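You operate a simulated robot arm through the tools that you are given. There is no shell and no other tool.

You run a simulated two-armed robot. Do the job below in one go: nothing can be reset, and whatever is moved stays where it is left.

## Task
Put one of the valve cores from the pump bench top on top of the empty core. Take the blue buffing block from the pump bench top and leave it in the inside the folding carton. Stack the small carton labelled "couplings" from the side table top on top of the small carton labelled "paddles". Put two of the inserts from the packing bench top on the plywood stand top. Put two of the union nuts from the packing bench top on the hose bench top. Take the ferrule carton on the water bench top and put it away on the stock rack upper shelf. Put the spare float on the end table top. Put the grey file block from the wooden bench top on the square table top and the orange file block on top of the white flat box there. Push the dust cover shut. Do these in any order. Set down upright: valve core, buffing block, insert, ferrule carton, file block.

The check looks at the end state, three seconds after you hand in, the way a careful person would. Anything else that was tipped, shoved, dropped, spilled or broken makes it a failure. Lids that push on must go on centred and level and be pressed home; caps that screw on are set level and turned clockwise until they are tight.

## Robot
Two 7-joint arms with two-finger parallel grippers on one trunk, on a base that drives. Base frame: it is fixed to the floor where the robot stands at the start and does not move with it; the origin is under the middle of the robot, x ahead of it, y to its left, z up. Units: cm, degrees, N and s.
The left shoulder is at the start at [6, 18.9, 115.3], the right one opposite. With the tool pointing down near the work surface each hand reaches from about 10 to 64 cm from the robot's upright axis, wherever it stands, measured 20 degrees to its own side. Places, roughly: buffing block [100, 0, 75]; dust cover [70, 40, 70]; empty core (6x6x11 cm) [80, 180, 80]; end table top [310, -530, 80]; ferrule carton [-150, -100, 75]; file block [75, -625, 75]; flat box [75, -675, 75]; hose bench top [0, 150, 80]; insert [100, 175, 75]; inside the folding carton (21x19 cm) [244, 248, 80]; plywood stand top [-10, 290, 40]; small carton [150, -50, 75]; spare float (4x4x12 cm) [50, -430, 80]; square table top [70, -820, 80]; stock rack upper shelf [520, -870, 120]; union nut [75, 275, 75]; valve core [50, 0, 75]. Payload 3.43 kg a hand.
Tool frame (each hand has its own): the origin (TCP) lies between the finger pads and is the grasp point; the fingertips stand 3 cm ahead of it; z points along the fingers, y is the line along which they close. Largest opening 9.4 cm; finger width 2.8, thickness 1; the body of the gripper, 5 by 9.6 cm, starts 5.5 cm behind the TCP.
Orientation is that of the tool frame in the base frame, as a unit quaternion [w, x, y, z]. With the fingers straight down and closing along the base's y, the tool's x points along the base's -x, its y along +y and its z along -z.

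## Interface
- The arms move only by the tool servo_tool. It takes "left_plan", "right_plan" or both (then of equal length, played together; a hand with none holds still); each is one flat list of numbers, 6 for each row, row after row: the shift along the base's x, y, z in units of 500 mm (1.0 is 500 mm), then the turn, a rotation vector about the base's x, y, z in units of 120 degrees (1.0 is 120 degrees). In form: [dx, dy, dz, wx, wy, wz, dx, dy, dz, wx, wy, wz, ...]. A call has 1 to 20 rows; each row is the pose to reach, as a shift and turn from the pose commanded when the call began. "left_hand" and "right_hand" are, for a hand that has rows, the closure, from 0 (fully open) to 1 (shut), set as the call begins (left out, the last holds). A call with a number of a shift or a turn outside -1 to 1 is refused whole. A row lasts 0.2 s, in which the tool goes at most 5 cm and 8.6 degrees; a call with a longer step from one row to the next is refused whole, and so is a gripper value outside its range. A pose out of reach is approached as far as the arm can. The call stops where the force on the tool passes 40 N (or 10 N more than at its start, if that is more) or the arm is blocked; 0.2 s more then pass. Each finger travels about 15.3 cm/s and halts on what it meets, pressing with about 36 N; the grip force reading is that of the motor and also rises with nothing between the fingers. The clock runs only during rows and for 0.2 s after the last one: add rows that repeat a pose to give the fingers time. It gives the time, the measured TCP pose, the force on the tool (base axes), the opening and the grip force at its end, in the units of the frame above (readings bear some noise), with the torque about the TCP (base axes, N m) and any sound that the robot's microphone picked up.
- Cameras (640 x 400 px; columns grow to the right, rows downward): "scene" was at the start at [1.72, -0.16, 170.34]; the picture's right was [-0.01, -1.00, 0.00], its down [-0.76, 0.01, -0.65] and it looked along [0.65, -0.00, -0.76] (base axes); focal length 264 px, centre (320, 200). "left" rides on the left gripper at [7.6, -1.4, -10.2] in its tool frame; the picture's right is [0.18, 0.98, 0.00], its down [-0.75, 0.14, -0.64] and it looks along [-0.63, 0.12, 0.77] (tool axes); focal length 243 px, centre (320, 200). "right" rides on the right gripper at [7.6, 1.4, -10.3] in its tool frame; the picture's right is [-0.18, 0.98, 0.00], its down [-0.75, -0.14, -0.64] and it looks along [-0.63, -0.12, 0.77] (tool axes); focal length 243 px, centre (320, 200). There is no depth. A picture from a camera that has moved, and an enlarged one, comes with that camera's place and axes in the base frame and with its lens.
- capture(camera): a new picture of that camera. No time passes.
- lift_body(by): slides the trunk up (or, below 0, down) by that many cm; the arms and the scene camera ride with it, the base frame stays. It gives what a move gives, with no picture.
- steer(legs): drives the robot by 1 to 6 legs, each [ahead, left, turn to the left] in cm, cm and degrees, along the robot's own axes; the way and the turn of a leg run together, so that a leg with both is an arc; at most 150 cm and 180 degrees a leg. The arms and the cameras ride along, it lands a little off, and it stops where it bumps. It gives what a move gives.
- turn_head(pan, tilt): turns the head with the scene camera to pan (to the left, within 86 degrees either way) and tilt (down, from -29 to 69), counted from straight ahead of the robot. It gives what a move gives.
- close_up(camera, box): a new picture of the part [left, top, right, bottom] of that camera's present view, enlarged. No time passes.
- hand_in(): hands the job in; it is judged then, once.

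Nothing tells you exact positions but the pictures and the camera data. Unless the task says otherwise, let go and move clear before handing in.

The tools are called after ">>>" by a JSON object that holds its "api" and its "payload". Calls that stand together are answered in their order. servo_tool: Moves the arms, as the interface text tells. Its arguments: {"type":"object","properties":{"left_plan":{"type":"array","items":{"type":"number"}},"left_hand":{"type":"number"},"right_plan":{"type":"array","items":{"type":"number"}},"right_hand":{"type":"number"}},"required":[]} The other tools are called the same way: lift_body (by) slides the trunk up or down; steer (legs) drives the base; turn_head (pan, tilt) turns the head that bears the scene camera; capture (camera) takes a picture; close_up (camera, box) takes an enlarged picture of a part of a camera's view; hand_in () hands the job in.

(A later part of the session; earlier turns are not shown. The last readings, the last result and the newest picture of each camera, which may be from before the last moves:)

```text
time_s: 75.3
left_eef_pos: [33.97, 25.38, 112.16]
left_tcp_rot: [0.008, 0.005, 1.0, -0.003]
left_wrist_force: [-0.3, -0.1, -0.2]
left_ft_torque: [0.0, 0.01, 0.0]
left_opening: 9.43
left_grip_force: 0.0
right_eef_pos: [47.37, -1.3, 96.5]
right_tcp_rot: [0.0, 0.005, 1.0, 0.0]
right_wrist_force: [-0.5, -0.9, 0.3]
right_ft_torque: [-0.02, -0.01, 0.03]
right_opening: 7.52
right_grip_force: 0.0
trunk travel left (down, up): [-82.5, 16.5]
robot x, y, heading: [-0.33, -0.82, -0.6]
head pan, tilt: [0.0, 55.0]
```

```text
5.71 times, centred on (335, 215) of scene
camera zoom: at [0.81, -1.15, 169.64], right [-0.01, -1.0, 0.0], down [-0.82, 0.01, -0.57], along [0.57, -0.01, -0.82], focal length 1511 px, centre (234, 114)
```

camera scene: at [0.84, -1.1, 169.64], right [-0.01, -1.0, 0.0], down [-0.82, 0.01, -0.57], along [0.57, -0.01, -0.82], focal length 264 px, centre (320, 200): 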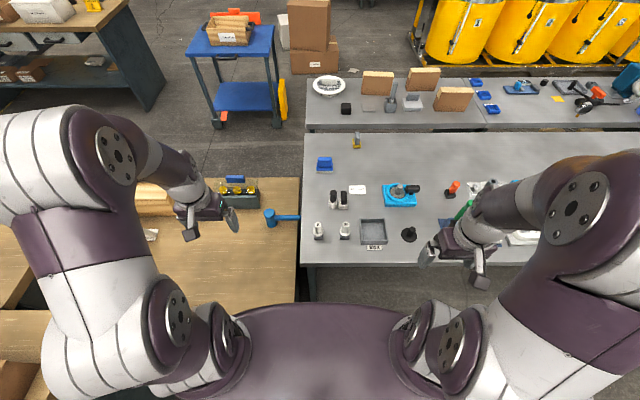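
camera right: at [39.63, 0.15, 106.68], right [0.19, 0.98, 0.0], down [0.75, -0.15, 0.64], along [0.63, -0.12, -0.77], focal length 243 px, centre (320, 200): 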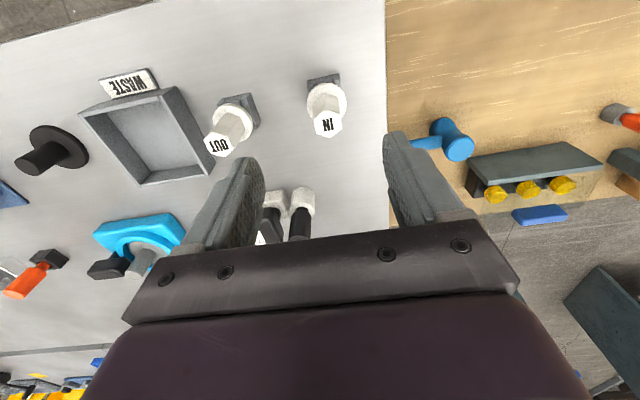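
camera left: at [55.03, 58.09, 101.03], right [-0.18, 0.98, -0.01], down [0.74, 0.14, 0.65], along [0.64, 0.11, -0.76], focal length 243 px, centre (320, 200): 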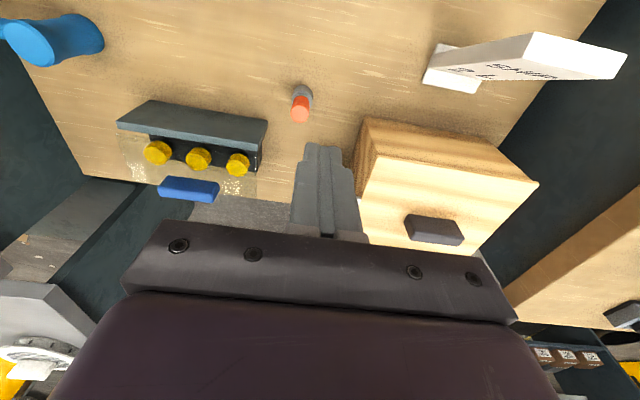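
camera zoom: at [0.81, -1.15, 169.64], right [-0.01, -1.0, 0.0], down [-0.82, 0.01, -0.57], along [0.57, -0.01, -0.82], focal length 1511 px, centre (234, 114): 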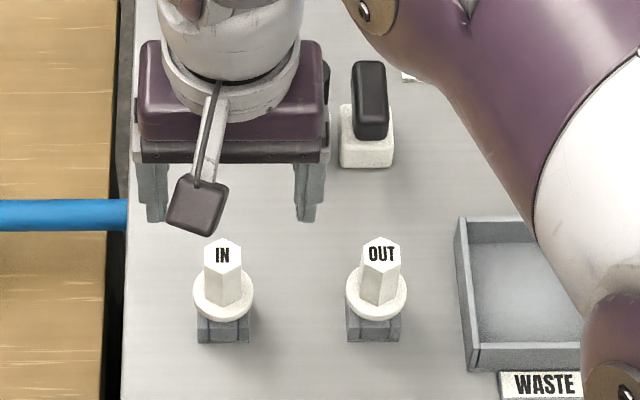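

The wrist view puts the core 0.65 cm further left. I'll correct for that, descend and close.

>>> {"api": "servo_tool", "payload": {"right_plan": [0, 0.012, -0.05, 0, 0, 0, 0, 0.012, -0.1, 0, 0, 0, 0, 0.012, -0.15, 0, 0, 0, 0, 0.012, -0.19, 0, 0, 0, 0, 0.012, -0.214, 0, 0, 0]}}

>>> {"api": "capture", "payload": {"camera": "right"}}

```text
time_s: 76.5
left_eef_pos: [33.94, 25.38, 112.19]
left_tcp_rot: [0.008, 0.005, 1.0, -0.002]
left_wrist_force: [0.0, -0.1, -0.8]
left_ft_torque: [0.0, -0.05, -0.02]
left_opening: 9.39
left_grip_force: 0.0
right_eef_pos: [47.2, -0.71, 85.79]
right_tcp_rot: [0.0, 0.005, 1.0, 0.0]
right_wrist_force: [0.6, 0.3, 0.2]
right_ft_torque: [-0.04, 0.0, -0.02]
right_opening: 7.54
right_grip_force: 0.0
trunk travel left (down, up): [-82.5, 16.5]
robot x, y, heading: [-0.68, -1.07, -0.8]
head pan, tilt: [0.0, 55.0]
```

```text
taken
camera right: at [39.59, 0.72, 96.04], right [0.19, 0.98, 0.0], down [0.75, -0.15, 0.64], along [0.63, -0.12, -0.77], focal length 243 px, centre (320, 200)
```

right: 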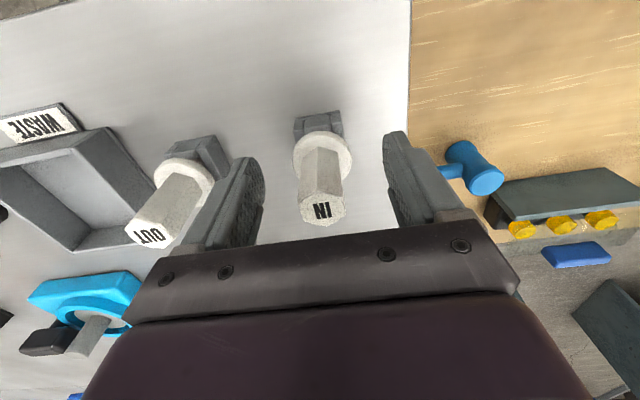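

It's centred between the fingers, so I'll close and lift a little.

>>> {"api": "servo_tool", "payload": {"right_plan": [0, 0, 0, 0, 0, 0, 0, 0, 0, 0, 0, 0, 0, 0, 0, 0, 0, 0, 0, 0, 0.03, 0, 0, 0, 0, 0, 0.08, 0, 0, 0], "right_hand": 1}}

>>> {"api": "capture", "payload": {"camera": "right"}}

>>> {"api": "close_up", "payload": {"camera": "scene", "box": [285, 180, 385, 250]}}

```text
time_s: 77.7
left_eef_pos: [33.94, 25.51, 112.03]
left_tcp_rot: [0.009, 0.005, 1.0, -0.003]
left_wrist_force: [0.3, -1.2, 1.0]
left_ft_torque: [-0.03, -0.01, -0.02]
left_opening: 9.39
left_grip_force: 0.1
right_eef_pos: [47.06, -0.68, 89.86]
right_tcp_rot: [-0.001, 0.004, 1.0, 0.0]
right_wrist_force: [-0.7, 1.0, -0.1]
right_ft_torque: [-0.01, 0.0, -0.01]
right_opening: 2.84
right_grip_force: 36.1
trunk travel left (down, up): [-82.5, 16.5]
robot x, y, heading: [-0.19, -0.99, -0.5]
head pan, tilt: [0.0, 55.0]
```

```text
taken
camera right: at [39.5, 0.69, 100.06], right [0.19, 0.98, 0.0], down [0.75, -0.15, 0.64], along [0.63, -0.12, -0.77], focal length 243 px, centre (320, 200)
```

right: 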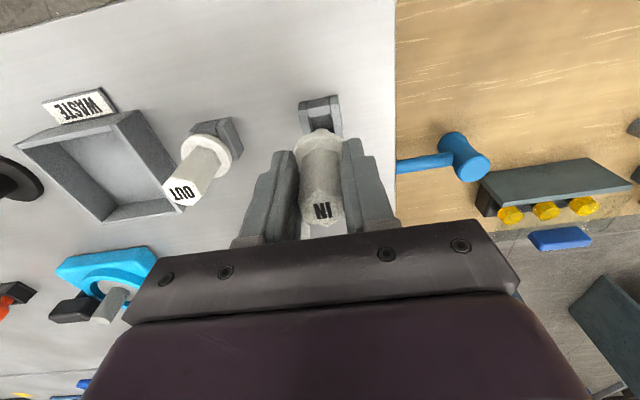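

```text
5.71 times, centred on (335, 215) of scene
camera zoom: at [0.76, -1.11, 169.64], right [-0.01, -1.0, 0.0], down [-0.82, 0.01, -0.57], along [0.57, -0.01, -0.82], focal length 1511 px, centre (234, 114)
```

zoom: 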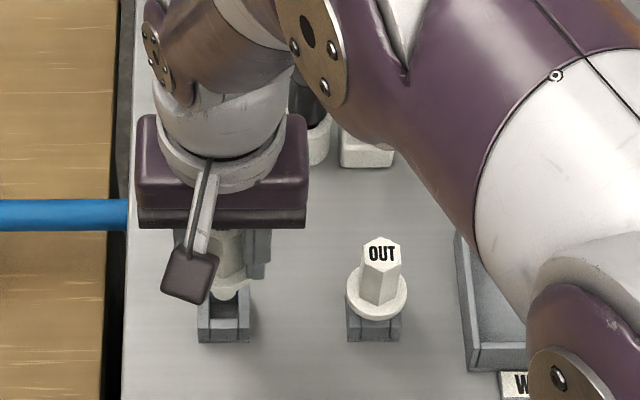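

The core came up cleanly out of a grey socket. I'll lift it higher and check its shape and the socket.

>>> {"api": "servo_tool", "payload": {"right_plan": [0, 0, 0.08, 0, 0, 0, 0, 0, 0.16, 0, 0, 0, -0.04, -0.02, 0.24, 0, 0, 0, -0.1, -0.06, 0.3, 0, 0, 0]}}

>>> {"api": "close_up", "payload": {"camera": "scene", "box": [270, 170, 390, 260]}}

>>> {"api": "close_up", "payload": {"camera": "left", "box": [0, 0, 320, 200]}}

>>> {"api": "capture", "payload": {"camera": "right"}}

```text
time_s: 78.7
left_eef_pos: [33.83, 25.44, 112.35]
left_tcp_rot: [0.008, 0.005, 1.0, -0.002]
left_wrist_force: [-0.3, 0.0, 0.4]
left_ft_torque: [-0.01, -0.03, 0.04]
left_opening: 9.38
left_grip_force: 0.1
right_eef_pos: [41.88, -3.63, 104.96]
right_tcp_rot: [0.0, 0.004, 1.0, 0.0]
right_wrist_force: [0.1, -0.2, -0.2]
right_ft_torque: [0.0, -0.01, -0.02]
right_opening: 2.83
right_grip_force: 36.5
trunk travel left (down, up): [-82.5, 16.5]
robot x, y, heading: [-0.66, -0.93, -0.7]
head pan, tilt: [0.0, 55.0]
```

```text
4.44 times, centred on (330, 215) of scene
camera zoom: at [0.53, -1.23, 169.64], right [-0.01, -1.0, 0.0], down [-0.82, 0.01, -0.57], along [0.57, -0.01, -0.82], focal length 1175 px, centre (276, 133)
```

zoom: 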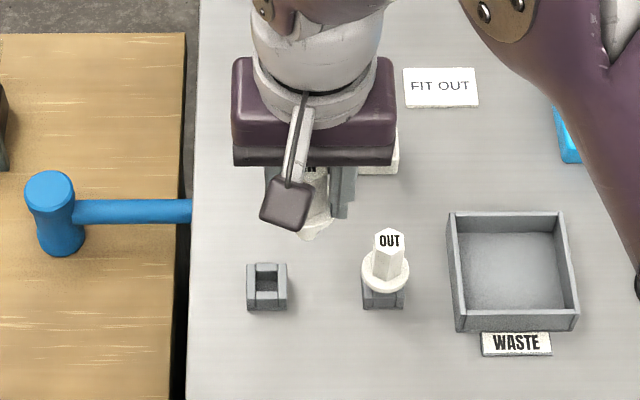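

```text
2.00 times, centred on (160, 100) of left
camera zoom: at [25.87, 24.11, 122.38], right [-0.17, 0.98, -0.01], down [0.74, 0.14, 0.66], along [0.65, 0.11, -0.76], focal length 485 px, centre (640, 400)
```

zoom: 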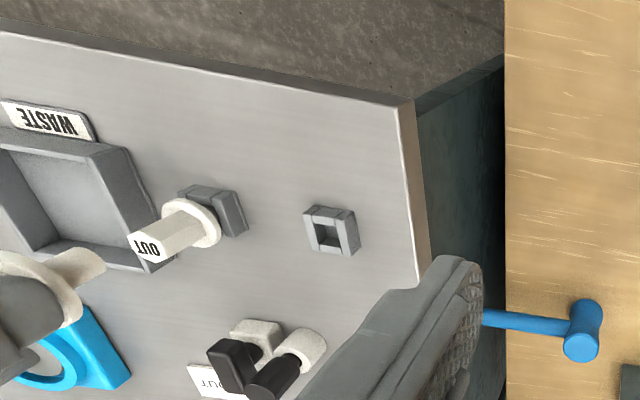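

```text
taken
camera right: at [34.27, -2.24, 115.2], right [0.19, 0.98, 0.0], down [0.75, -0.15, 0.64], along [0.63, -0.12, -0.77], focal length 243 px, centre (320, 200)
```

right: 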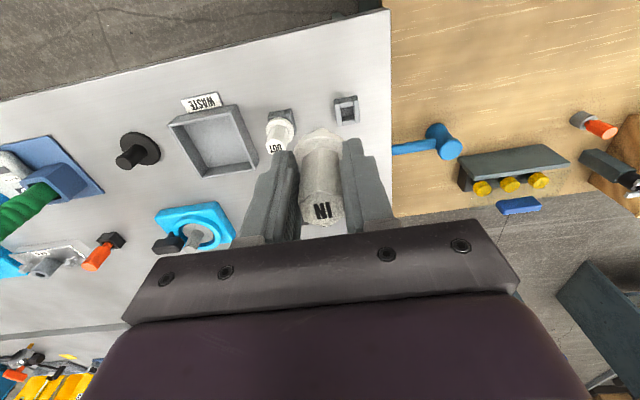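

The empty socket is a square frame, so the core must have a stem. I'll tilt the left hand so its camera sees the held core from the side.

>>> {"api": "servo_tool", "payload": {"left_plan": [0, 0, 0, 0, -0.07, 0, 0, 0, 0, 0, -0.14, 0, 0, 0, 0, 0, -0.21, 0, 0, 0, 0, 0, -0.28, 0, 0, 0, 0, 0, -0.35, 0, 0, 0, 0, 0, -0.38, 0], "right_plan": [0.02, 0.05, 0.05, 0, 0, 0, 0.04, 0.1, 0.1, 0, 0, 0, 0.06, 0.15, 0.13, 0, 0, 0, 0.08, 0.18, 0.15, 0, 0, 0, 0.1, 0.2, 0.16, 0, 0, 0, 0.1, 0.2, 0.16, 0, 0, 0]}}

>>> {"api": "capture", "payload": {"camera": "left"}}

```text
time_s: 80.1
left_eef_pos: [34.01, 25.47, 112.38]
left_tcp_rot: [0.395, 0.005, 0.918, 0.0]
left_wrist_force: [-0.4, 0.2, 0.0]
left_ft_torque: [0.02, -0.01, 0.03]
left_opening: 9.38
left_grip_force: 0.1
left hand out of reach, approached as far as the arm can: row 4
right_eef_pos: [47.06, 6.0, 112.42]
right_tcp_rot: [0.0, 0.005, 1.0, 0.0]
right_wrist_force: [0.2, -0.1, -1.1]
right_ft_torque: [-0.01, 0.02, -0.02]
right_opening: 2.81
right_grip_force: 35.8
right hand out of reach, approached as far as the arm can: row 5, 6
trunk travel left (down, up): [-82.5, 16.5]
robot x, y, heading: [-0.75, -1.11, -0.4]
head pan, tilt: [0.0, 55.0]
```

```text
taken
camera left: at [21.15, 24.2, 113.94], right [-0.12, 0.98, -0.13], down [0.05, 0.14, 0.99], along [0.99, 0.11, -0.07], focal length 243 px, centre (320, 200)
```

left: 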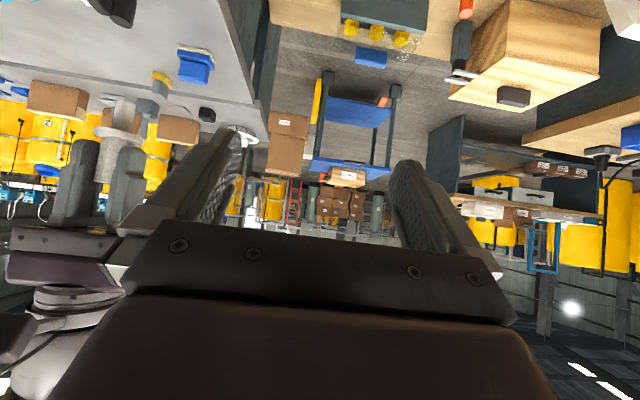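

>>> {"api": "close_up", "payload": {"camera": "left", "box": [20, 20, 220, 220]}}

```text
2.00 times, centred on (120, 120) of left
camera zoom: at [21.15, 24.2, 113.94], right [-0.12, 0.98, -0.13], down [0.05, 0.14, 0.99], along [0.99, 0.11, -0.07], focal length 485 px, centre (720, 360)
```

zoom: 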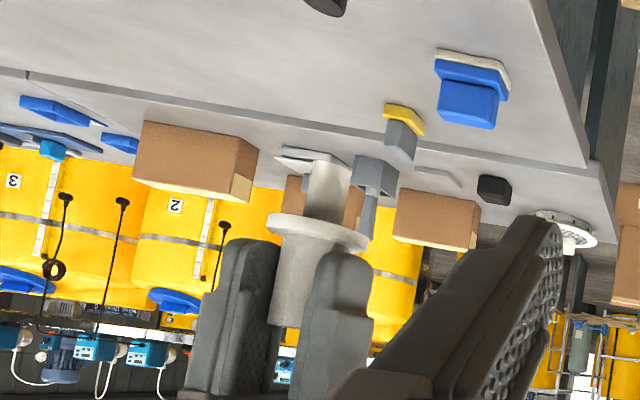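

The core has a round, flat-ended stem below its collar, so it can stand upright. Next I'll shift right, move in under the bench edge and take the blue block with the left hand.

>>> {"api": "servo_tool", "payload": {"right_plan": [-0.06, -0.07, 0, 0, 0, 0, -0.12, -0.14, 0, 0, 0, 0, -0.18, -0.21, 0, 0, 0, 0, -0.24, -0.28, 0, 0, 0, 0, -0.3, -0.35, 0, 0, 0, 0, -0.34, -0.43, 0, 0, 0, 0, -0.36, -0.52, 0, 0, 0, 0, -0.36, -0.6, 0, 0, 0, 0]}}

>>> {"api": "steer", "payload": {"legs": [[-15, 0, 0], [0, -29, 0.6], [30, 0, 0]]}}

>>> {"api": "capture", "payload": {"camera": "scene"}}

>>> {"api": "capture", "payload": {"camera": "left"}}

```text
time_s: 81.9
left_eef_pos: [33.9, 25.36, 112.4]
left_tcp_rot: [0.395, 0.006, 0.919, 0.0]
left_wrist_force: [-0.6, -0.2, 0.6]
left_ft_torque: [0.0, 0.03, -0.03]
left_opening: 9.39
left_grip_force: 0.0
right_eef_pos: [28.98, -24.21, 112.66]
right_tcp_rot: [-0.001, 0.004, 1.0, 0.0]
right_wrist_force: [-0.5, 0.0, -0.4]
right_ft_torque: [0.06, 0.02, -0.02]
right_opening: 2.83
right_grip_force: 36.0
trunk travel left (down, up): [-82.5, 16.5]
robot x, y, heading: [-0.55, -0.98, -0.7]
head pan, tilt: [0.0, 55.0]
```

```text
time_s: 86.6
left_eef_pos: [49.02, -3.59, 112.52]
left_tcp_rot: [0.395, 0.004, 0.919, 0.001]
left_wrist_force: [0.6, -0.4, 0.1]
left_ft_torque: [0.01, -0.01, -0.02]
left_opening: 9.42
left_grip_force: 0.0
right_eef_pos: [44.33, -53.42, 112.83]
right_tcp_rot: [0.001, 0.002, 1.0, 0.001]
right_wrist_force: [0.0, 0.4, -0.4]
right_ft_torque: [0.02, -0.02, -0.01]
right_opening: 2.81
right_grip_force: 36.3
trunk travel left (down, up): [-82.5, 16.5]
robot x, y, heading: [14.87, -30.42, -0.3]
head pan, tilt: [0.0, 55.0]
```

```text
taken
camera scene: at [15.94, -30.35, 169.64], right [-0.01, -1.0, 0.0], down [-0.82, 0.0, -0.57], along [0.57, 0.0, -0.82], focal length 264 px, centre (320, 200)
```

scene: 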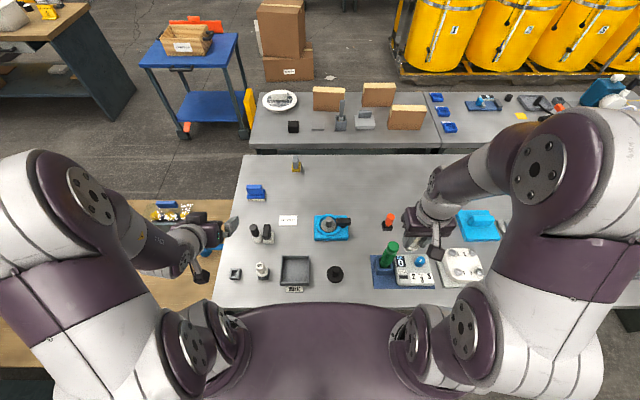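

```text
taken
camera left: at [36.18, -4.96, 113.97], right [-0.12, 0.98, -0.13], down [0.05, 0.14, 0.99], along [0.99, 0.11, -0.07], focal length 243 px, centre (320, 200)
```

left: 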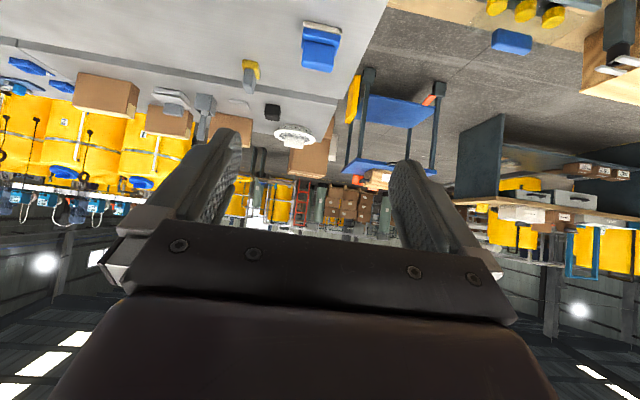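

>>> {"api": "close_up", "payload": {"camera": "scene", "box": [225, 140, 325, 215]}}

>>> {"api": "close_up", "payload": {"camera": "left", "box": [220, 0, 380, 140]}}

```text
5.33 times, centred on (275, 178) of scene
camera zoom: at [15.94, -30.35, 169.64], right [-0.01, -1.0, 0.0], down [-0.82, 0.0, -0.57], along [0.57, 0.0, -0.82], focal length 1410 px, centre (560, 320)
```

zoom: 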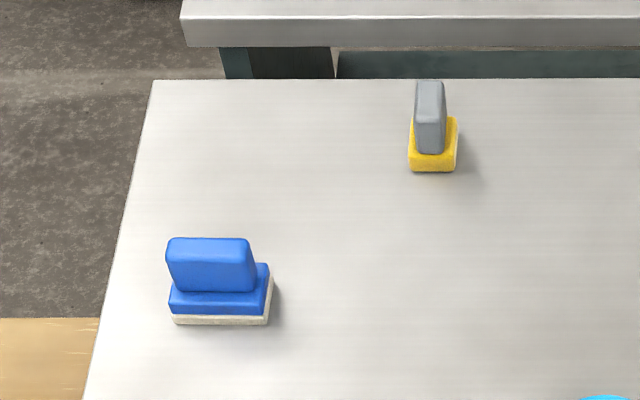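

```text
2.86 times, centred on (300, 70) of left
camera zoom: at [36.18, -4.96, 113.97], right [-0.12, 0.98, -0.13], down [0.05, 0.14, 0.99], along [0.99, 0.11, -0.07], focal length 693 px, centre (377, 571)
```

zoom: 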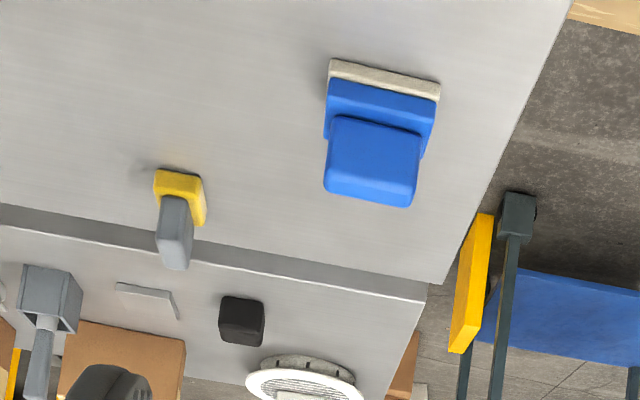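

The handle is at about [81.5, −4, 85], 6.3 cm wide. I'll inch forward another 11 cm so a near-vertical grasp can reach it.

>>> {"api": "steer", "payload": {"legs": [[11, 0, 0]]}}

>>> {"api": "servo_tool", "payload": {"left_plan": [0.02, 0, 0, 0, 0.07, 0, 0.05, 0, 0, 0, 0.14, 0, 0.09, 0, -0.02, 0, 0.21, 0, 0.14, 0, -0.05, 0, 0.26, 0, 0.2, 0.0, -0.1, 0, 0.26, 0, 0.24, 0.0, -0.16, 0, 0.26, 0, 0.27, 0, -0.22, 0, 0.26, 0]}}

>>> {"api": "capture", "payload": {"camera": "left"}}

>>> {"api": "capture", "payload": {"camera": "scene"}}

```text
time_s: 87.8
left_eef_pos: [59.79, -3.7, 112.39]
left_tcp_rot: [0.395, 0.004, 0.919, 0.0]
left_wrist_force: [-0.5, 0.3, -0.2]
left_ft_torque: [0.0, 0.02, 0.01]
left_opening: 9.39
left_grip_force: 0.1
right_eef_pos: [55.31, -53.28, 112.71]
right_tcp_rot: [0.001, 0.002, 1.0, 0.0]
right_wrist_force: [-0.8, 0.3, -0.1]
right_ft_torque: [0.0, 0.0, 0.0]
right_opening: 2.78
right_grip_force: 36.0
trunk travel left (down, up): [-82.5, 16.5]
robot x, y, heading: [25.64, -30.5, -0.5]
head pan, tilt: [0.0, 55.0]
```

```text
time_s: 89.4
left_eef_pos: [73.49, -3.56, 101.28]
left_tcp_rot: [0.133, 0.005, 0.991, 0.0]
left_wrist_force: [-0.6, 0.7, -0.5]
left_ft_torque: [-0.02, 0.0, 0.0]
left_opening: 9.4
left_grip_force: 0.1
left hand out of reach, approached as far as the arm can: row 4
right_eef_pos: [55.31, -53.41, 112.71]
right_tcp_rot: [0.0, 0.002, 1.0, 0.0]
right_wrist_force: [-0.5, 0.2, -0.8]
right_ft_torque: [-0.02, -0.01, 0.03]
right_opening: 2.79
right_grip_force: 36.2
trunk travel left (down, up): [-82.5, 16.5]
robot x, y, heading: [25.34, -30.21, -0.2]
head pan, tilt: [0.0, 55.0]
```

```text
taken
camera left: at [63.24, -5.01, 109.22], right [-0.17, 0.98, -0.05], down [0.56, 0.14, 0.82], along [0.81, 0.11, -0.57], focal length 243 px, centre (320, 200)
```

left: 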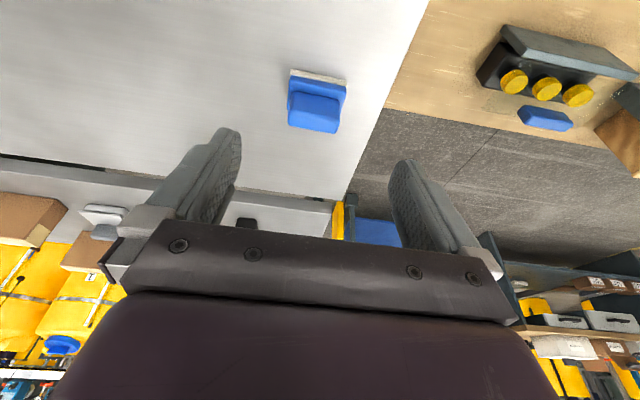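

```text
taken
camera scene: at [26.88, -30.42, 169.65], right [0.0, -1.0, 0.0], down [-0.82, 0.0, -0.57], along [0.57, 0.0, -0.82], focal length 264 px, centre (320, 200)
```

scene: 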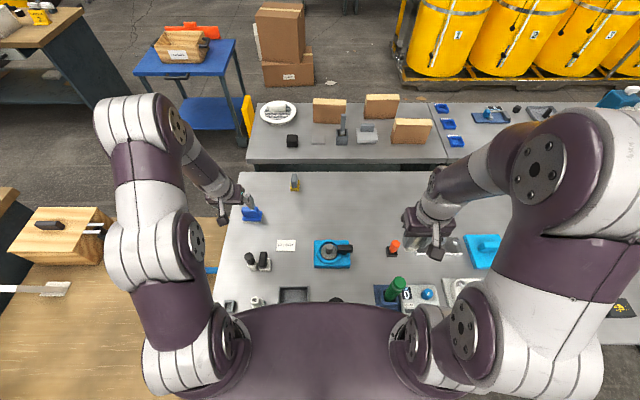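

The handle centre is confirmed at about [81.5, −4.1]. I'll approach along the slightly tilted tool axis.

>>> {"api": "servo_tool", "payload": {"left_plan": [0.06, -0.01, -0.06, 0, 0, 0, 0.118, -0.011, -0.12, 0, 0, 0, 0.132, -0.011, -0.17, 0, 0, 0, 0.145, -0.011, -0.22, 0, 0, 0, 0.16, -0.011, -0.265, 0, 0, 0, 0.174, -0.011, -0.31, 0, 0, 0]}}

>>> {"api": "capture", "payload": {"camera": "left"}}

>>> {"api": "close_up", "payload": {"camera": "scene", "box": [200, 160, 320, 260]}}

```text
time_s: 90.8
left_eef_pos: [82.07, -4.16, 85.96]
left_tcp_rot: [0.133, 0.003, 0.991, 0.0]
left_wrist_force: [-0.3, -0.3, 0.7]
left_ft_torque: [0.0, -0.01, 0.0]
left_opening: 9.4
left_grip_force: 0.1
right_eef_pos: [55.32, -53.37, 112.7]
right_tcp_rot: [-0.001, 0.002, 1.0, 0.0]
right_wrist_force: [0.3, 0.6, -0.9]
right_ft_torque: [-0.02, 0.03, 0.03]
right_opening: 2.76
right_grip_force: 36.4
trunk travel left (down, up): [-82.5, 16.5]
robot x, y, heading: [25.49, -30.38, -0.4]
head pan, tilt: [0.0, 55.0]
```

```text
taken
camera left: at [71.83, -5.43, 93.84], right [-0.17, 0.98, -0.05], down [0.56, 0.14, 0.82], along [0.81, 0.11, -0.57], focal length 243 px, centre (320, 200)
```

left: 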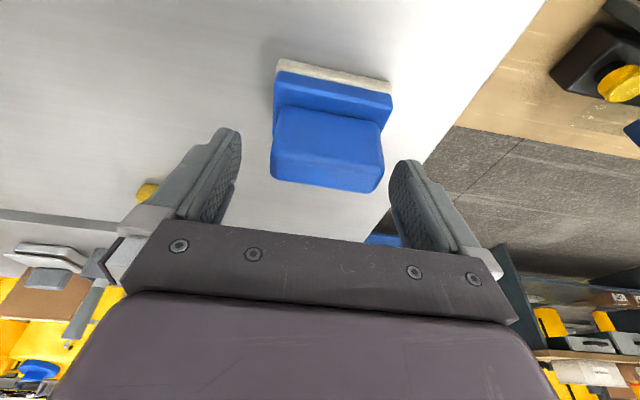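

```text
4.00 times, centred on (260, 210) of scene
camera zoom: at [26.94, -30.39, 169.65], right [0.0, -1.0, 0.0], down [-0.82, 0.0, -0.57], along [0.57, 0.0, -0.82], focal length 1058 px, centre (560, 160)
```

zoom: 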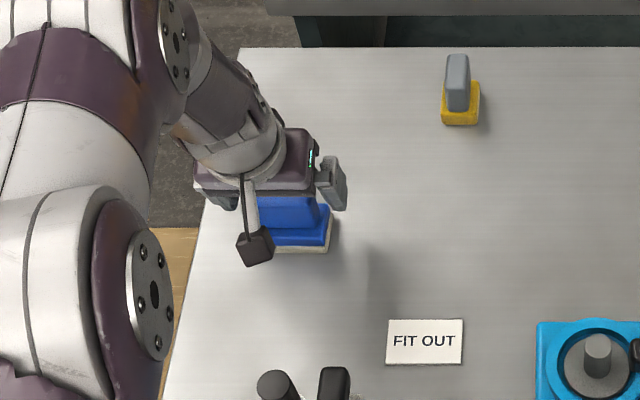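

It's well straddled, so I'll close and lift.

>>> {"api": "servo_tool", "payload": {"left_plan": [0, 0, 0, 0, 0, 0, 0, 0, 0, 0, 0, 0, 0, 0, 0, 0, 0, 0, 0, 0, 0.04, 0, 0, 0, 0, 0, 0.1, 0, 0, 0, -0.05, 0, 0.18, 0, 0, 0, -0.12, 0, 0.24, 0, 0, 0, -0.2, 0, 0.28, 0, 0, 0, -0.28, 0, 0.32, 0, 0, 0, -0.36, 0, 0.36, 0, 0, 0], "left_hand": 1}}

>>> {"api": "capture", "payload": {"camera": "left"}}

>>> {"api": "capture", "payload": {"camera": "scene"}}

```text
time_s: 93.0
left_eef_pos: [63.74, -4.0, 103.94]
left_tcp_rot: [0.134, 0.005, 0.991, 0.001]
left_wrist_force: [-0.5, -0.4, -1.5]
left_ft_torque: [0.02, -0.02, 0.01]
left_opening: 6.27
left_grip_force: 35.8
right_eef_pos: [55.09, -53.35, 112.77]
right_tcp_rot: [0.0, 0.002, 1.0, 0.0]
right_wrist_force: [-0.1, 0.3, -0.2]
right_ft_torque: [-0.03, -0.04, 0.01]
right_opening: 2.77
right_grip_force: 36.0
trunk travel left (down, up): [-82.5, 16.5]
robot x, y, heading: [25.66, -30.46, -0.2]
head pan, tilt: [0.0, 55.0]
```

```text
taken
camera left: at [53.54, -5.38, 111.8], right [-0.17, 0.98, -0.05], down [0.56, 0.14, 0.82], along [0.81, 0.11, -0.57], focal length 243 px, centre (320, 200)
```

left: 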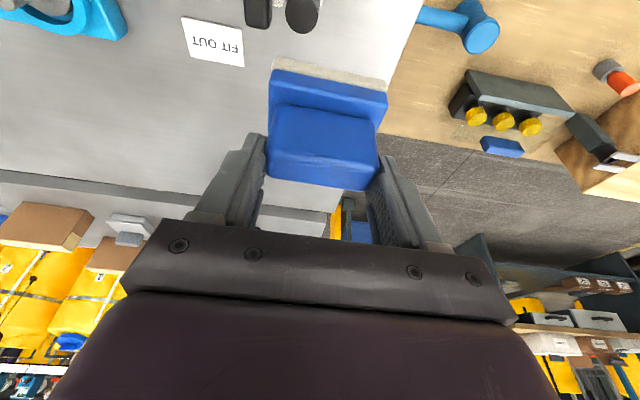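

```text
taken
camera scene: at [26.58, -30.46, 169.64], right [0.0, -1.0, 0.0], down [-0.82, 0.0, -0.58], along [0.58, 0.0, -0.82], focal length 264 px, centre (320, 200)
```

scene: 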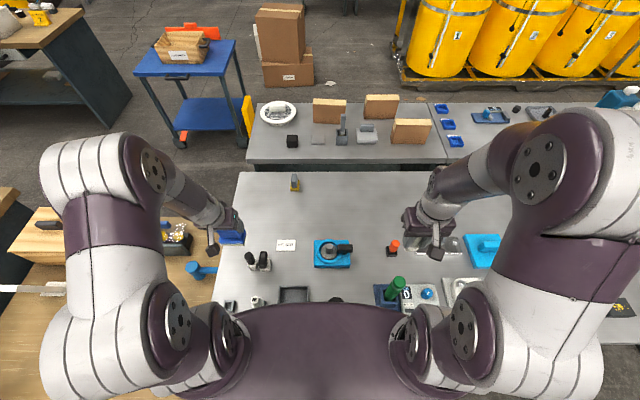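

I've got both items. Now I'll back out into the aisle, turn north and look at the way along the hose bench.

>>> {"api": "servo_tool", "payload": {"left_plan": [-0.08, 0, 0.04, 0, 0, 0, -0.12, 0, 0.12, 0, 0, 0, -0.12, -0.05, 0.18, 0, 0, 0]}}

>>> {"api": "steer", "payload": {"legs": [[-85, 0, 0], [0, 0, 90]]}}

>>> {"api": "turn_head", "payload": {"pan": 0, "tilt": 30}}

>>> {"api": "capture", "payload": {"camera": "scene"}}

>>> {"api": "turn_head", "payload": {"pan": 80, "tilt": 35}}

>>> {"api": "capture", "payload": {"camera": "scene"}}

```text
time_s: 93.8
left_eef_pos: [58.24, -6.85, 113.14]
left_tcp_rot: [0.132, 0.004, 0.991, 0.0]
left_wrist_force: [0.9, -0.3, -1.2]
left_ft_torque: [0.0, 0.05, -0.01]
left_opening: 6.26
left_grip_force: 36.1
right_eef_pos: [55.34, -53.46, 112.67]
right_tcp_rot: [0.0, 0.002, 1.0, 0.0]
right_wrist_force: [0.0, -0.5, -0.6]
right_ft_torque: [0.02, 0.01, 0.03]
right_opening: 2.74
right_grip_force: 36.1
trunk travel left (down, up): [-82.5, 16.5]
robot x, y, heading: [25.99, -30.07, -0.5]
head pan, tilt: [0.0, 55.0]
```

```text
time_s: 102.1
left_eef_pos: [-82.83, 2.8, 113.08]
left_tcp_rot: [0.094, -0.693, 0.709, 0.094]
left_wrist_force: [0.6, 0.5, -0.9]
left_ft_torque: [0.02, -0.01, 0.02]
left_opening: 6.27
left_grip_force: 36.3
right_eef_pos: [-36.31, -0.65, 112.75]
right_tcp_rot: [0.001, -0.701, 0.713, 0.001]
right_wrist_force: [0.0, 1.5, 0.1]
right_ft_torque: [0.01, 0.01, -0.02]
right_opening: 2.72
right_grip_force: 36.1
trunk travel left (down, up): [-82.5, 16.5]
robot x, y, heading: [-59.82, -30.02, 88.9]
head pan, tilt: [0.0, 55.0]
```

```text
time_s: 103.0
left_eef_pos: [-83.01, 2.69, 113.21]
left_tcp_rot: [0.095, -0.693, 0.708, 0.094]
left_wrist_force: [-0.7, 1.0, -2.1]
left_ft_torque: [0.02, -0.05, 0.0]
left_opening: 6.25
left_grip_force: 36.6
right_eef_pos: [-36.52, -0.66, 112.71]
right_tcp_rot: [0.0, -0.701, 0.713, 0.0]
right_wrist_force: [0.6, 0.6, -0.6]
right_ft_torque: [-0.01, 0.0, -0.01]
right_opening: 2.73
right_grip_force: 36.3
trunk travel left (down, up): [-82.5, 16.5]
robot x, y, heading: [-59.79, -29.95, 88.8]
head pan, tilt: [0.0, 30.0]
```

```text
taken
camera scene: at [-59.84, -27.09, 173.24], right [1.0, -0.02, 0.0], down [-0.01, -0.5, -0.87], along [0.02, 0.87, -0.5], focal length 264 px, centre (320, 200)
```

scene: 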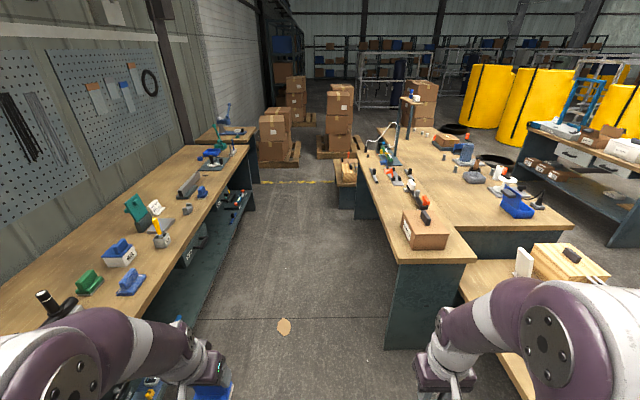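

```text
time_s: 104.5
left_eef_pos: [-82.97, 2.82, 113.06]
left_tcp_rot: [0.094, -0.694, 0.708, 0.095]
left_wrist_force: [0.7, 0.7, -1.2]
left_ft_torque: [0.0, 0.02, -0.01]
left_opening: 6.27
left_grip_force: 35.9
right_eef_pos: [-36.45, -0.72, 112.75]
right_tcp_rot: [-0.001, -0.701, 0.713, -0.001]
right_wrist_force: [-0.6, 0.1, -0.7]
right_ft_torque: [0.03, 0.02, 0.0]
right_opening: 2.7
right_grip_force: 36.4
trunk travel left (down, up): [-82.5, 16.5]
robot x, y, heading: [-59.66, -29.81, 88.9]
head pan, tilt: [80.0, 35.0]
```

```text
taken
camera scene: at [-68.64, -34.44, 172.47], right [0.19, 0.98, 0.0], down [0.56, -0.11, -0.82], along [-0.8, 0.16, -0.57], focal length 264 px, centre (320, 200)
```

scene: 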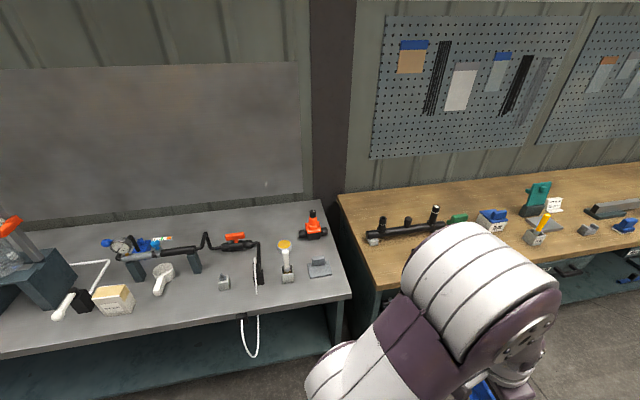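

The aisle north is clear with centre x≈−67. The plywood stand stands beside the end of the hose bench. I'll drive north in stages.

>>> {"api": "turn_head", "payload": {"pan": 0, "tilt": 35}}

>>> {"api": "steer", "payload": {"legs": [[150, 7, 1.1]]}}

>>> {"api": "capture", "payload": {"camera": "scene"}}

```text
time_s: 106.0
left_eef_pos: [-82.98, 2.74, 113.14]
left_tcp_rot: [0.094, -0.694, 0.708, 0.094]
left_wrist_force: [-0.1, -0.1, -1.5]
left_ft_torque: [-0.01, 0.03, 0.02]
left_opening: 6.25
left_grip_force: 36.0
right_eef_pos: [-36.41, -0.74, 112.76]
right_tcp_rot: [0.0, -0.701, 0.713, 0.0]
right_wrist_force: [-0.9, 0.2, -0.7]
right_ft_torque: [0.0, 0.05, -0.01]
right_opening: 2.67
right_grip_force: 36.1
trunk travel left (down, up): [-82.5, 16.5]
robot x, y, heading: [-59.39, -29.9, 88.8]
head pan, tilt: [0.0, 35.0]
```

```text
refused: leg 1 is longer than a leg can be; nothing moved
```

```text
taken
camera scene: at [-59.85, -27.33, 172.47], right [1.0, -0.02, 0.0], down [-0.01, -0.57, -0.82], along [0.01, 0.82, -0.57], focal length 264 px, centre (320, 200)
```

scene: 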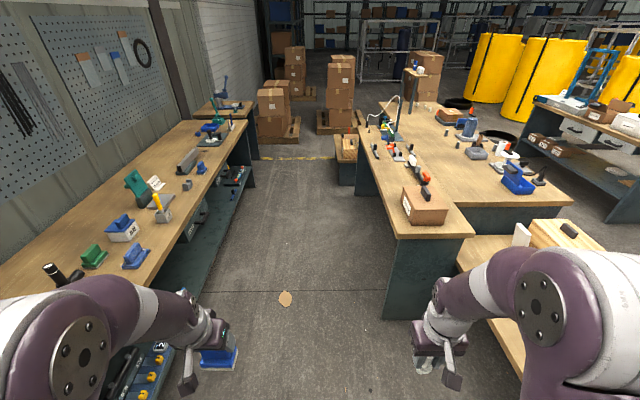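

The leg was just too long. The right gripper's opening is slowly shrinking, so I'll check the held core as well.

>>> {"api": "steer", "payload": {"legs": [[140, 7, 1.1]]}}

>>> {"api": "capture", "payload": {"camera": "scene"}}

>>> {"api": "close_up", "payload": {"camera": "right", "box": [220, 80, 420, 260]}}

```text
time_s: 113.0
left_eef_pos: [-91.54, 141.03, 112.99]
left_tcp_rot: [-0.093, 0.708, -0.694, -0.096]
left_wrist_force: [0.3, 0.2, -1.3]
left_ft_torque: [-0.01, 0.0, 0.01]
left_opening: 6.25
left_grip_force: 35.9
right_eef_pos: [-45.1, 139.4, 112.82]
right_tcp_rot: [0.0, 0.716, -0.698, -0.001]
right_wrist_force: [0.5, 0.8, -0.7]
right_ft_torque: [0.02, 0.0, 0.02]
right_opening: 2.65
right_grip_force: 35.9
trunk travel left (down, up): [-82.5, 16.5]
robot x, y, heading: [-67.32, 109.34, 91.4]
head pan, tilt: [0.0, 35.0]
```

```text
taken
camera scene: at [-67.3, 111.86, 172.47], right [1.0, 0.02, 0.0], down [0.01, -0.57, -0.82], along [-0.02, 0.82, -0.57], focal length 264 px, centre (320, 200)
```

scene: 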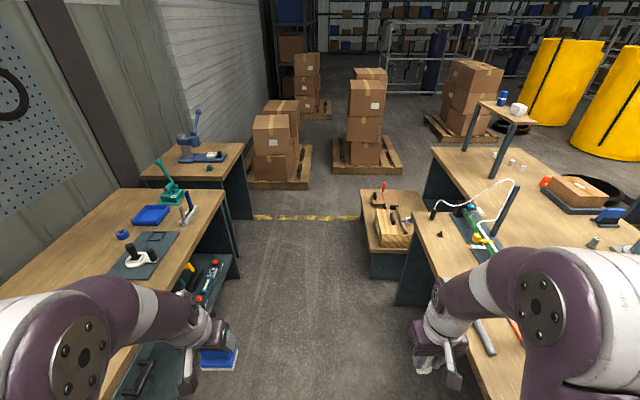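

```text
2.22 times, centred on (320, 170) of right
camera zoom: at [-46.32, 131.7, 122.97], right [-0.99, 0.16, 0.0], down [0.12, 0.76, 0.64], along [0.1, 0.63, -0.77], focal length 539 px, centre (320, 267)
```

zoom: 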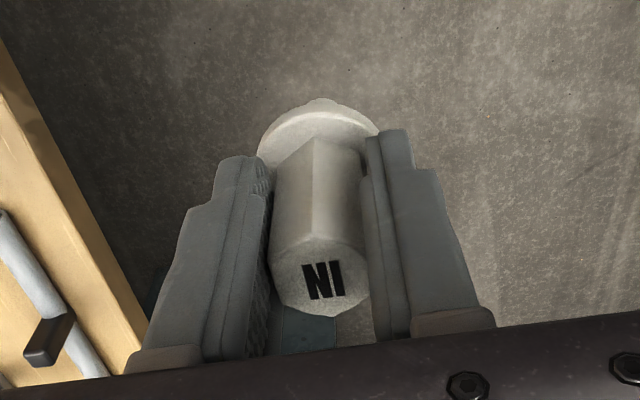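

The way round the far end is narrow for wide elbows, so I'll stretch the arms forward to make the robot slimmer and check the result.

>>> {"api": "servo_tool", "payload": {"left_plan": [0.02, 0.08, 0.02, 0, 0, 0, 0.05, 0.16, 0.04, 0, 0, 0, 0.08, 0.24, 0.06, 0, 0, 0, 0.1, 0.32, 0.08, 0, 0, 0, 0.12, 0.4, 0.1, 0, 0, 0, 0.14, 0.48, 0.1, 0, 0, 0, 0.16, 0.54, 0.1, 0, 0, 0], "right_plan": [-0.02, 0.08, 0.02, 0, 0, 0, -0.04, 0.16, 0.04, 0, 0, 0, -0.06, 0.24, 0.06, 0, 0, 0, -0.08, 0.32, 0.08, 0, 0, 0, -0.1, 0.4, 0.1, 0, 0, 0, -0.12, 0.48, 0.1, 0, 0, 0, -0.13, 0.56, 0.1, 0, 0, 0]}}

>>> {"api": "capture", "payload": {"camera": "scene"}}

>>> {"api": "turn_head", "payload": {"pan": 0, "tilt": 60}}

>>> {"api": "capture", "payload": {"camera": "scene"}}

```text
time_s: 114.6
left_eef_pos: [-83.53, 168.14, 117.88]
left_tcp_rot: [-0.091, 0.708, -0.694, -0.094]
left_wrist_force: [0.5, 1.0, -1.4]
left_ft_torque: [-0.03, -0.01, 0.01]
left_opening: 6.23
left_grip_force: 36.1
right_eef_pos: [-51.36, 163.67, 114.24]
right_tcp_rot: [-0.005, 0.716, -0.698, -0.005]
right_wrist_force: [-0.3, 0.3, -1.4]
right_ft_torque: [0.03, 0.04, 0.0]
right_opening: 2.67
right_grip_force: 35.6
right hand out of reach, approached as far as the arm can: row 5, 6, 7
trunk travel left (down, up): [-82.5, 16.5]
robot x, y, heading: [-67.4, 109.02, 91.5]
head pan, tilt: [0.0, 35.0]
```

```text
taken
camera scene: at [-67.27, 112.17, 172.46], right [1.0, 0.02, 0.0], down [0.01, -0.57, -0.82], along [-0.02, 0.82, -0.58], focal length 264 px, centre (320, 200)
```

scene: 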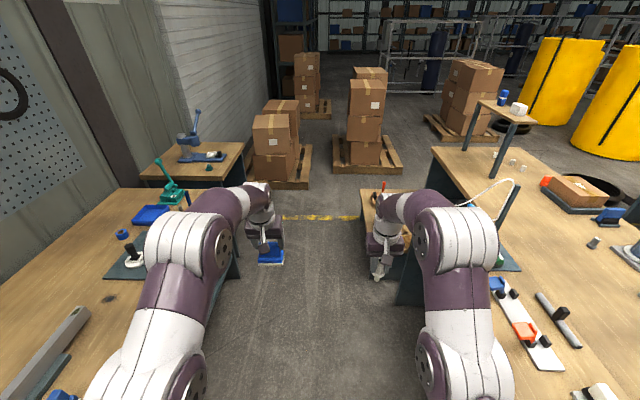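

```text
time_s: 115.5
left_eef_pos: [-83.66, 167.73, 117.99]
left_tcp_rot: [-0.092, 0.709, -0.692, -0.097]
left_wrist_force: [-0.2, 0.7, -2.0]
left_ft_torque: [0.0, -0.03, 0.03]
left_opening: 6.25
left_grip_force: 36.2
right_eef_pos: [-51.43, 163.42, 114.42]
right_tcp_rot: [-0.006, 0.716, -0.698, -0.006]
right_wrist_force: [0.0, -0.9, -0.6]
right_ft_torque: [0.01, 0.07, 0.02]
right_opening: 2.65
right_grip_force: 36.1
trunk travel left (down, up): [-82.5, 16.5]
robot x, y, heading: [-67.34, 109.31, 91.4]
head pan, tilt: [0.0, 60.0]
```

```text
taken
camera scene: at [-67.25, 109.71, 169.04], right [1.0, 0.02, 0.0], down [0.02, -0.87, -0.5], along [-0.01, 0.5, -0.87], focal length 264 px, centre (320, 200)
```

scene: 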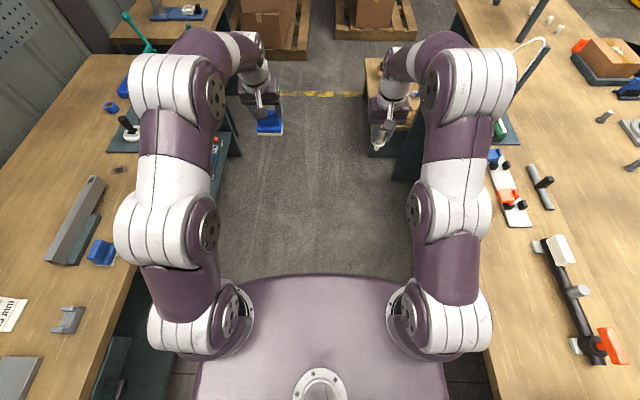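

That is much slimmer. I'll carry on north in this posture.

>>> {"api": "steer", "payload": {"legs": [[140, -2, -1.4], [92, -2, 0]]}}

>>> {"api": "turn_head", "payload": {"pan": 0, "tilt": 40}}

>>> {"api": "capture", "payload": {"camera": "scene"}}

>>> {"api": "turn_head", "payload": {"pan": -80, "tilt": 35}}

>>> {"api": "capture", "payload": {"camera": "scene"}}

```text
time_s: 126.7
left_eef_pos: [-88.22, 395.3, 118.09]
left_tcp_rot: [-0.091, 0.718, -0.684, -0.097]
left_wrist_force: [0.7, 0.3, -1.3]
left_ft_torque: [-0.02, 0.0, -0.02]
left_opening: 6.27
left_grip_force: 36.0
right_eef_pos: [-55.92, 391.67, 114.37]
right_tcp_rot: [-0.006, 0.725, -0.689, -0.007]
right_wrist_force: [-0.3, -0.7, -0.1]
right_ft_torque: [0.02, -0.01, 0.02]
right_opening: 2.55
right_grip_force: 35.3
trunk travel left (down, up): [-82.5, 16.5]
robot x, y, heading: [-70.13, 337.19, 92.9]
head pan, tilt: [0.0, 60.0]
```

```text
time_s: 127.5
left_eef_pos: [-88.24, 395.34, 118.07]
left_tcp_rot: [-0.091, 0.717, -0.684, -0.096]
left_wrist_force: [1.1, 0.6, -1.9]
left_ft_torque: [-0.03, -0.01, -0.05]
left_opening: 6.25
left_grip_force: 36.2
right_eef_pos: [-55.87, 391.86, 114.41]
right_tcp_rot: [-0.006, 0.725, -0.689, -0.006]
right_wrist_force: [0.6, -0.2, 0.1]
right_ft_torque: [0.05, 0.01, 0.01]
right_opening: 2.54
right_grip_force: 36.0
trunk travel left (down, up): [-82.5, 16.5]
robot x, y, heading: [-70.6, 336.94, 92.9]
head pan, tilt: [0.0, 40.0]
```

```text
taken
camera scene: at [-70.54, 339.5, 171.7], right [1.0, 0.05, 0.0], down [0.03, -0.64, -0.77], along [-0.04, 0.76, -0.64], focal length 264 px, centre (320, 200)
```

scene: 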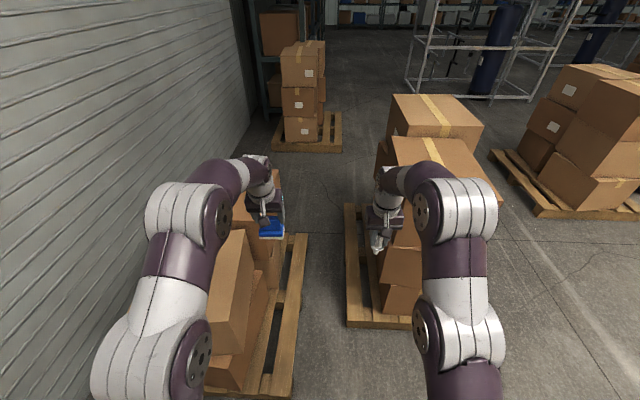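

```text
time_s: 129.1
left_eef_pos: [-88.31, 395.35, 117.89]
left_tcp_rot: [-0.091, 0.717, -0.684, -0.098]
left_wrist_force: [-0.4, 0.1, -1.8]
left_ft_torque: [0.02, 0.01, 0.01]
left_opening: 6.25
left_grip_force: 36.0
right_eef_pos: [-55.93, 391.75, 114.39]
right_tcp_rot: [-0.005, 0.725, -0.689, -0.006]
right_wrist_force: [0.3, -0.3, 0.0]
right_ft_torque: [0.01, -0.01, -0.04]
right_opening: 2.54
right_grip_force: 36.2
trunk travel left (down, up): [-82.5, 16.5]
robot x, y, heading: [-70.39, 337.08, 92.9]
head pan, tilt: [-80.0, 35.0]
```

```text
taken
camera scene: at [-61.54, 332.96, 172.47], right [0.22, -0.97, 0.0], down [-0.56, -0.13, -0.82], along [0.8, 0.18, -0.57], focal length 264 px, centre (320, 200)
```

scene: 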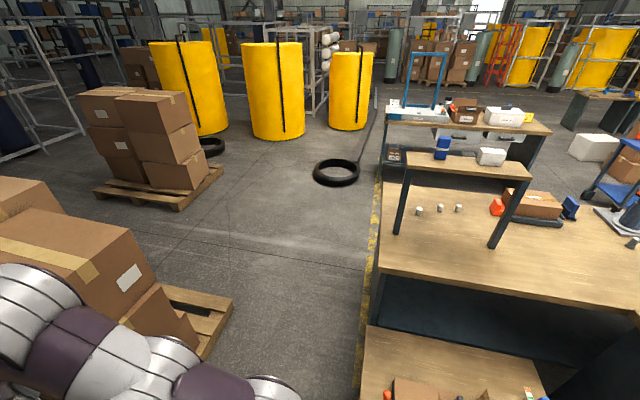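

The pallets are close but clear. I'll turn east, shift north a bit and pass along the end of the packing bench.

>>> {"api": "steer", "payload": {"legs": [[0, 0, -92.5], [0, 30, 0]]}}

>>> {"api": "turn_head", "payload": {"pan": 0, "tilt": 40}}

>>> {"api": "capture", "payload": {"camera": "scene"}}

```text
time_s: 135.0
left_eef_pos: [-11.93, 382.83, 117.99]
left_tcp_rot: [0.133, -0.005, 0.991, 0.001]
left_wrist_force: [0.5, -0.1, -1.7]
left_ft_torque: [0.03, -0.03, -0.02]
left_opening: 6.26
left_grip_force: 36.1
right_eef_pos: [-16.65, 350.58, 114.33]
right_tcp_rot: [0.008, -0.006, 1.0, 0.001]
right_wrist_force: [-1.0, 0.1, -0.3]
right_ft_torque: [-0.05, -0.02, 0.01]
right_opening: 2.54
right_grip_force: 36.1
trunk travel left (down, up): [-82.5, 16.5]
robot x, y, heading: [-70.76, 367.51, 0.7]
head pan, tilt: [-80.0, 35.0]
```

```text
time_s: 136.6
left_eef_pos: [-11.83, 383.0, 117.93]
left_tcp_rot: [0.132, -0.004, 0.991, 0.001]
left_wrist_force: [-0.2, -0.7, -1.6]
left_ft_torque: [0.03, 0.02, 0.02]
left_opening: 6.25
left_grip_force: 36.5
right_eef_pos: [-16.71, 350.79, 114.27]
right_tcp_rot: [0.007, -0.006, 1.0, 0.0]
right_wrist_force: [0.3, 0.9, -0.4]
right_ft_torque: [0.0, -0.03, -0.01]
right_opening: 2.56
right_grip_force: 35.6
trunk travel left (down, up): [-82.5, 16.5]
robot x, y, heading: [-70.75, 367.42, 0.4]
head pan, tilt: [0.0, 40.0]
```

```text
taken
camera scene: at [-68.29, 367.17, 171.71], right [0.01, -1.0, 0.0], down [-0.64, -0.01, -0.77], along [0.77, 0.01, -0.64], focal length 264 px, centre (320, 200)
```

scene: 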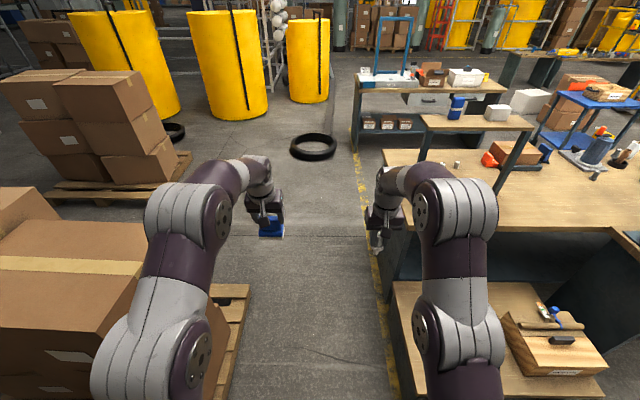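

The path is clear. I'll drive on east past the end of the bench.

>>> {"api": "steer", "payload": {"legs": [[120, 0, -0.4], [85, 0, 0]]}}

>>> {"api": "turn_head", "payload": {"pan": -50, "tilt": 35}}

>>> {"api": "capture", "payload": {"camera": "scene"}}

>>> {"api": "turn_head", "payload": {"pan": -86, "tilt": 40}}

>>> {"api": "capture", "payload": {"camera": "scene"}}

```text
time_s: 146.7
left_eef_pos: [192.7, 385.62, 117.97]
left_tcp_rot: [0.132, -0.005, 0.991, 0.002]
left_wrist_force: [-0.5, 0.7, -2.3]
left_ft_torque: [0.0, -0.01, 0.0]
left_opening: 6.24
left_grip_force: 36.0
right_eef_pos: [187.75, 353.48, 114.34]
right_tcp_rot: [0.008, -0.006, 1.0, 0.0]
right_wrist_force: [-0.5, -0.3, -0.1]
right_ft_torque: [-0.01, -0.02, 0.01]
right_opening: 2.54
right_grip_force: 35.6
trunk travel left (down, up): [-82.5, 16.5]
robot x, y, heading: [133.69, 369.99, 0.5]
head pan, tilt: [0.0, 40.0]
```

```text
time_s: 147.9
left_eef_pos: [192.59, 385.58, 118.02]
left_tcp_rot: [0.133, -0.004, 0.991, 0.002]
left_wrist_force: [-0.4, -0.3, -0.7]
left_ft_torque: [0.01, -0.01, 0.01]
left_opening: 6.25
left_grip_force: 35.7
right_eef_pos: [187.82, 353.53, 114.37]
right_tcp_rot: [0.008, -0.006, 1.0, 0.0]
right_wrist_force: [0.3, 0.0, -0.4]
right_ft_torque: [-0.03, 0.01, 0.0]
right_opening: 2.54
right_grip_force: 36.5
trunk travel left (down, up): [-82.5, 16.5]
robot x, y, heading: [133.65, 369.91, 0.8]
head pan, tilt: [-50.0, 35.0]
```

```text
taken
camera scene: at [133.43, 363.12, 172.47], right [-0.76, -0.65, 0.0], down [-0.37, 0.43, -0.82], along [0.53, -0.62, -0.57], focal length 264 px, centre (320, 200)
```

scene: 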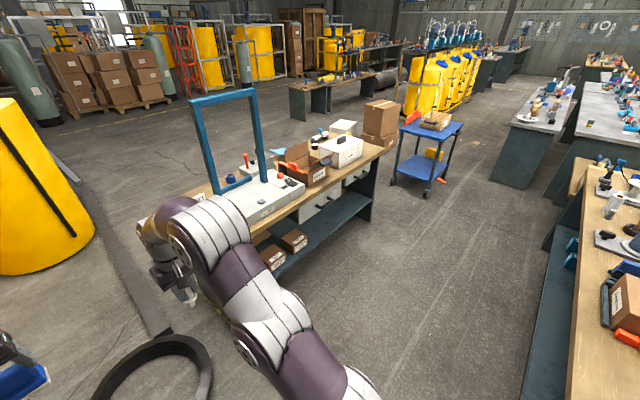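

```text
time_s: 148.9
left_eef_pos: [192.6, 385.72, 117.92]
left_tcp_rot: [0.133, -0.004, 0.991, 0.001]
left_wrist_force: [-0.2, 0.6, -1.5]
left_ft_torque: [0.02, 0.02, -0.01]
left_opening: 6.25
left_grip_force: 36.0
right_eef_pos: [187.85, 353.49, 114.37]
right_tcp_rot: [0.008, -0.006, 1.0, 0.001]
right_wrist_force: [-0.4, 0.0, -1.0]
right_ft_torque: [-0.01, 0.02, 0.01]
right_opening: 2.52
right_grip_force: 36.0
trunk travel left (down, up): [-82.5, 16.5]
robot x, y, heading: [133.58, 370.03, 0.7]
head pan, tilt: [-85.9, 40.0]
```

```text
taken
camera scene: at [128.38, 361.32, 171.71], right [-1.0, -0.08, 0.0], down [-0.05, 0.64, -0.77], along [0.06, -0.76, -0.64], focal length 264 px, centre (320, 200)
```

scene: 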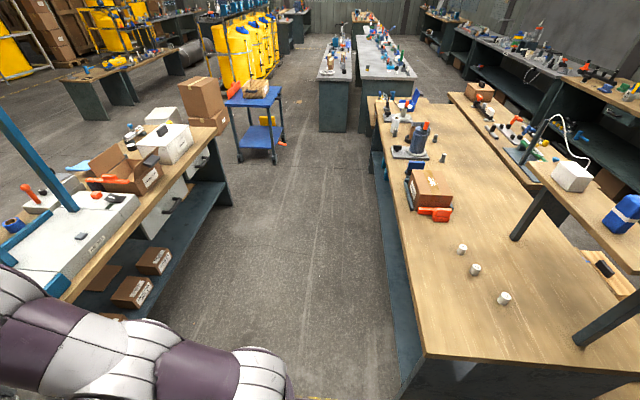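

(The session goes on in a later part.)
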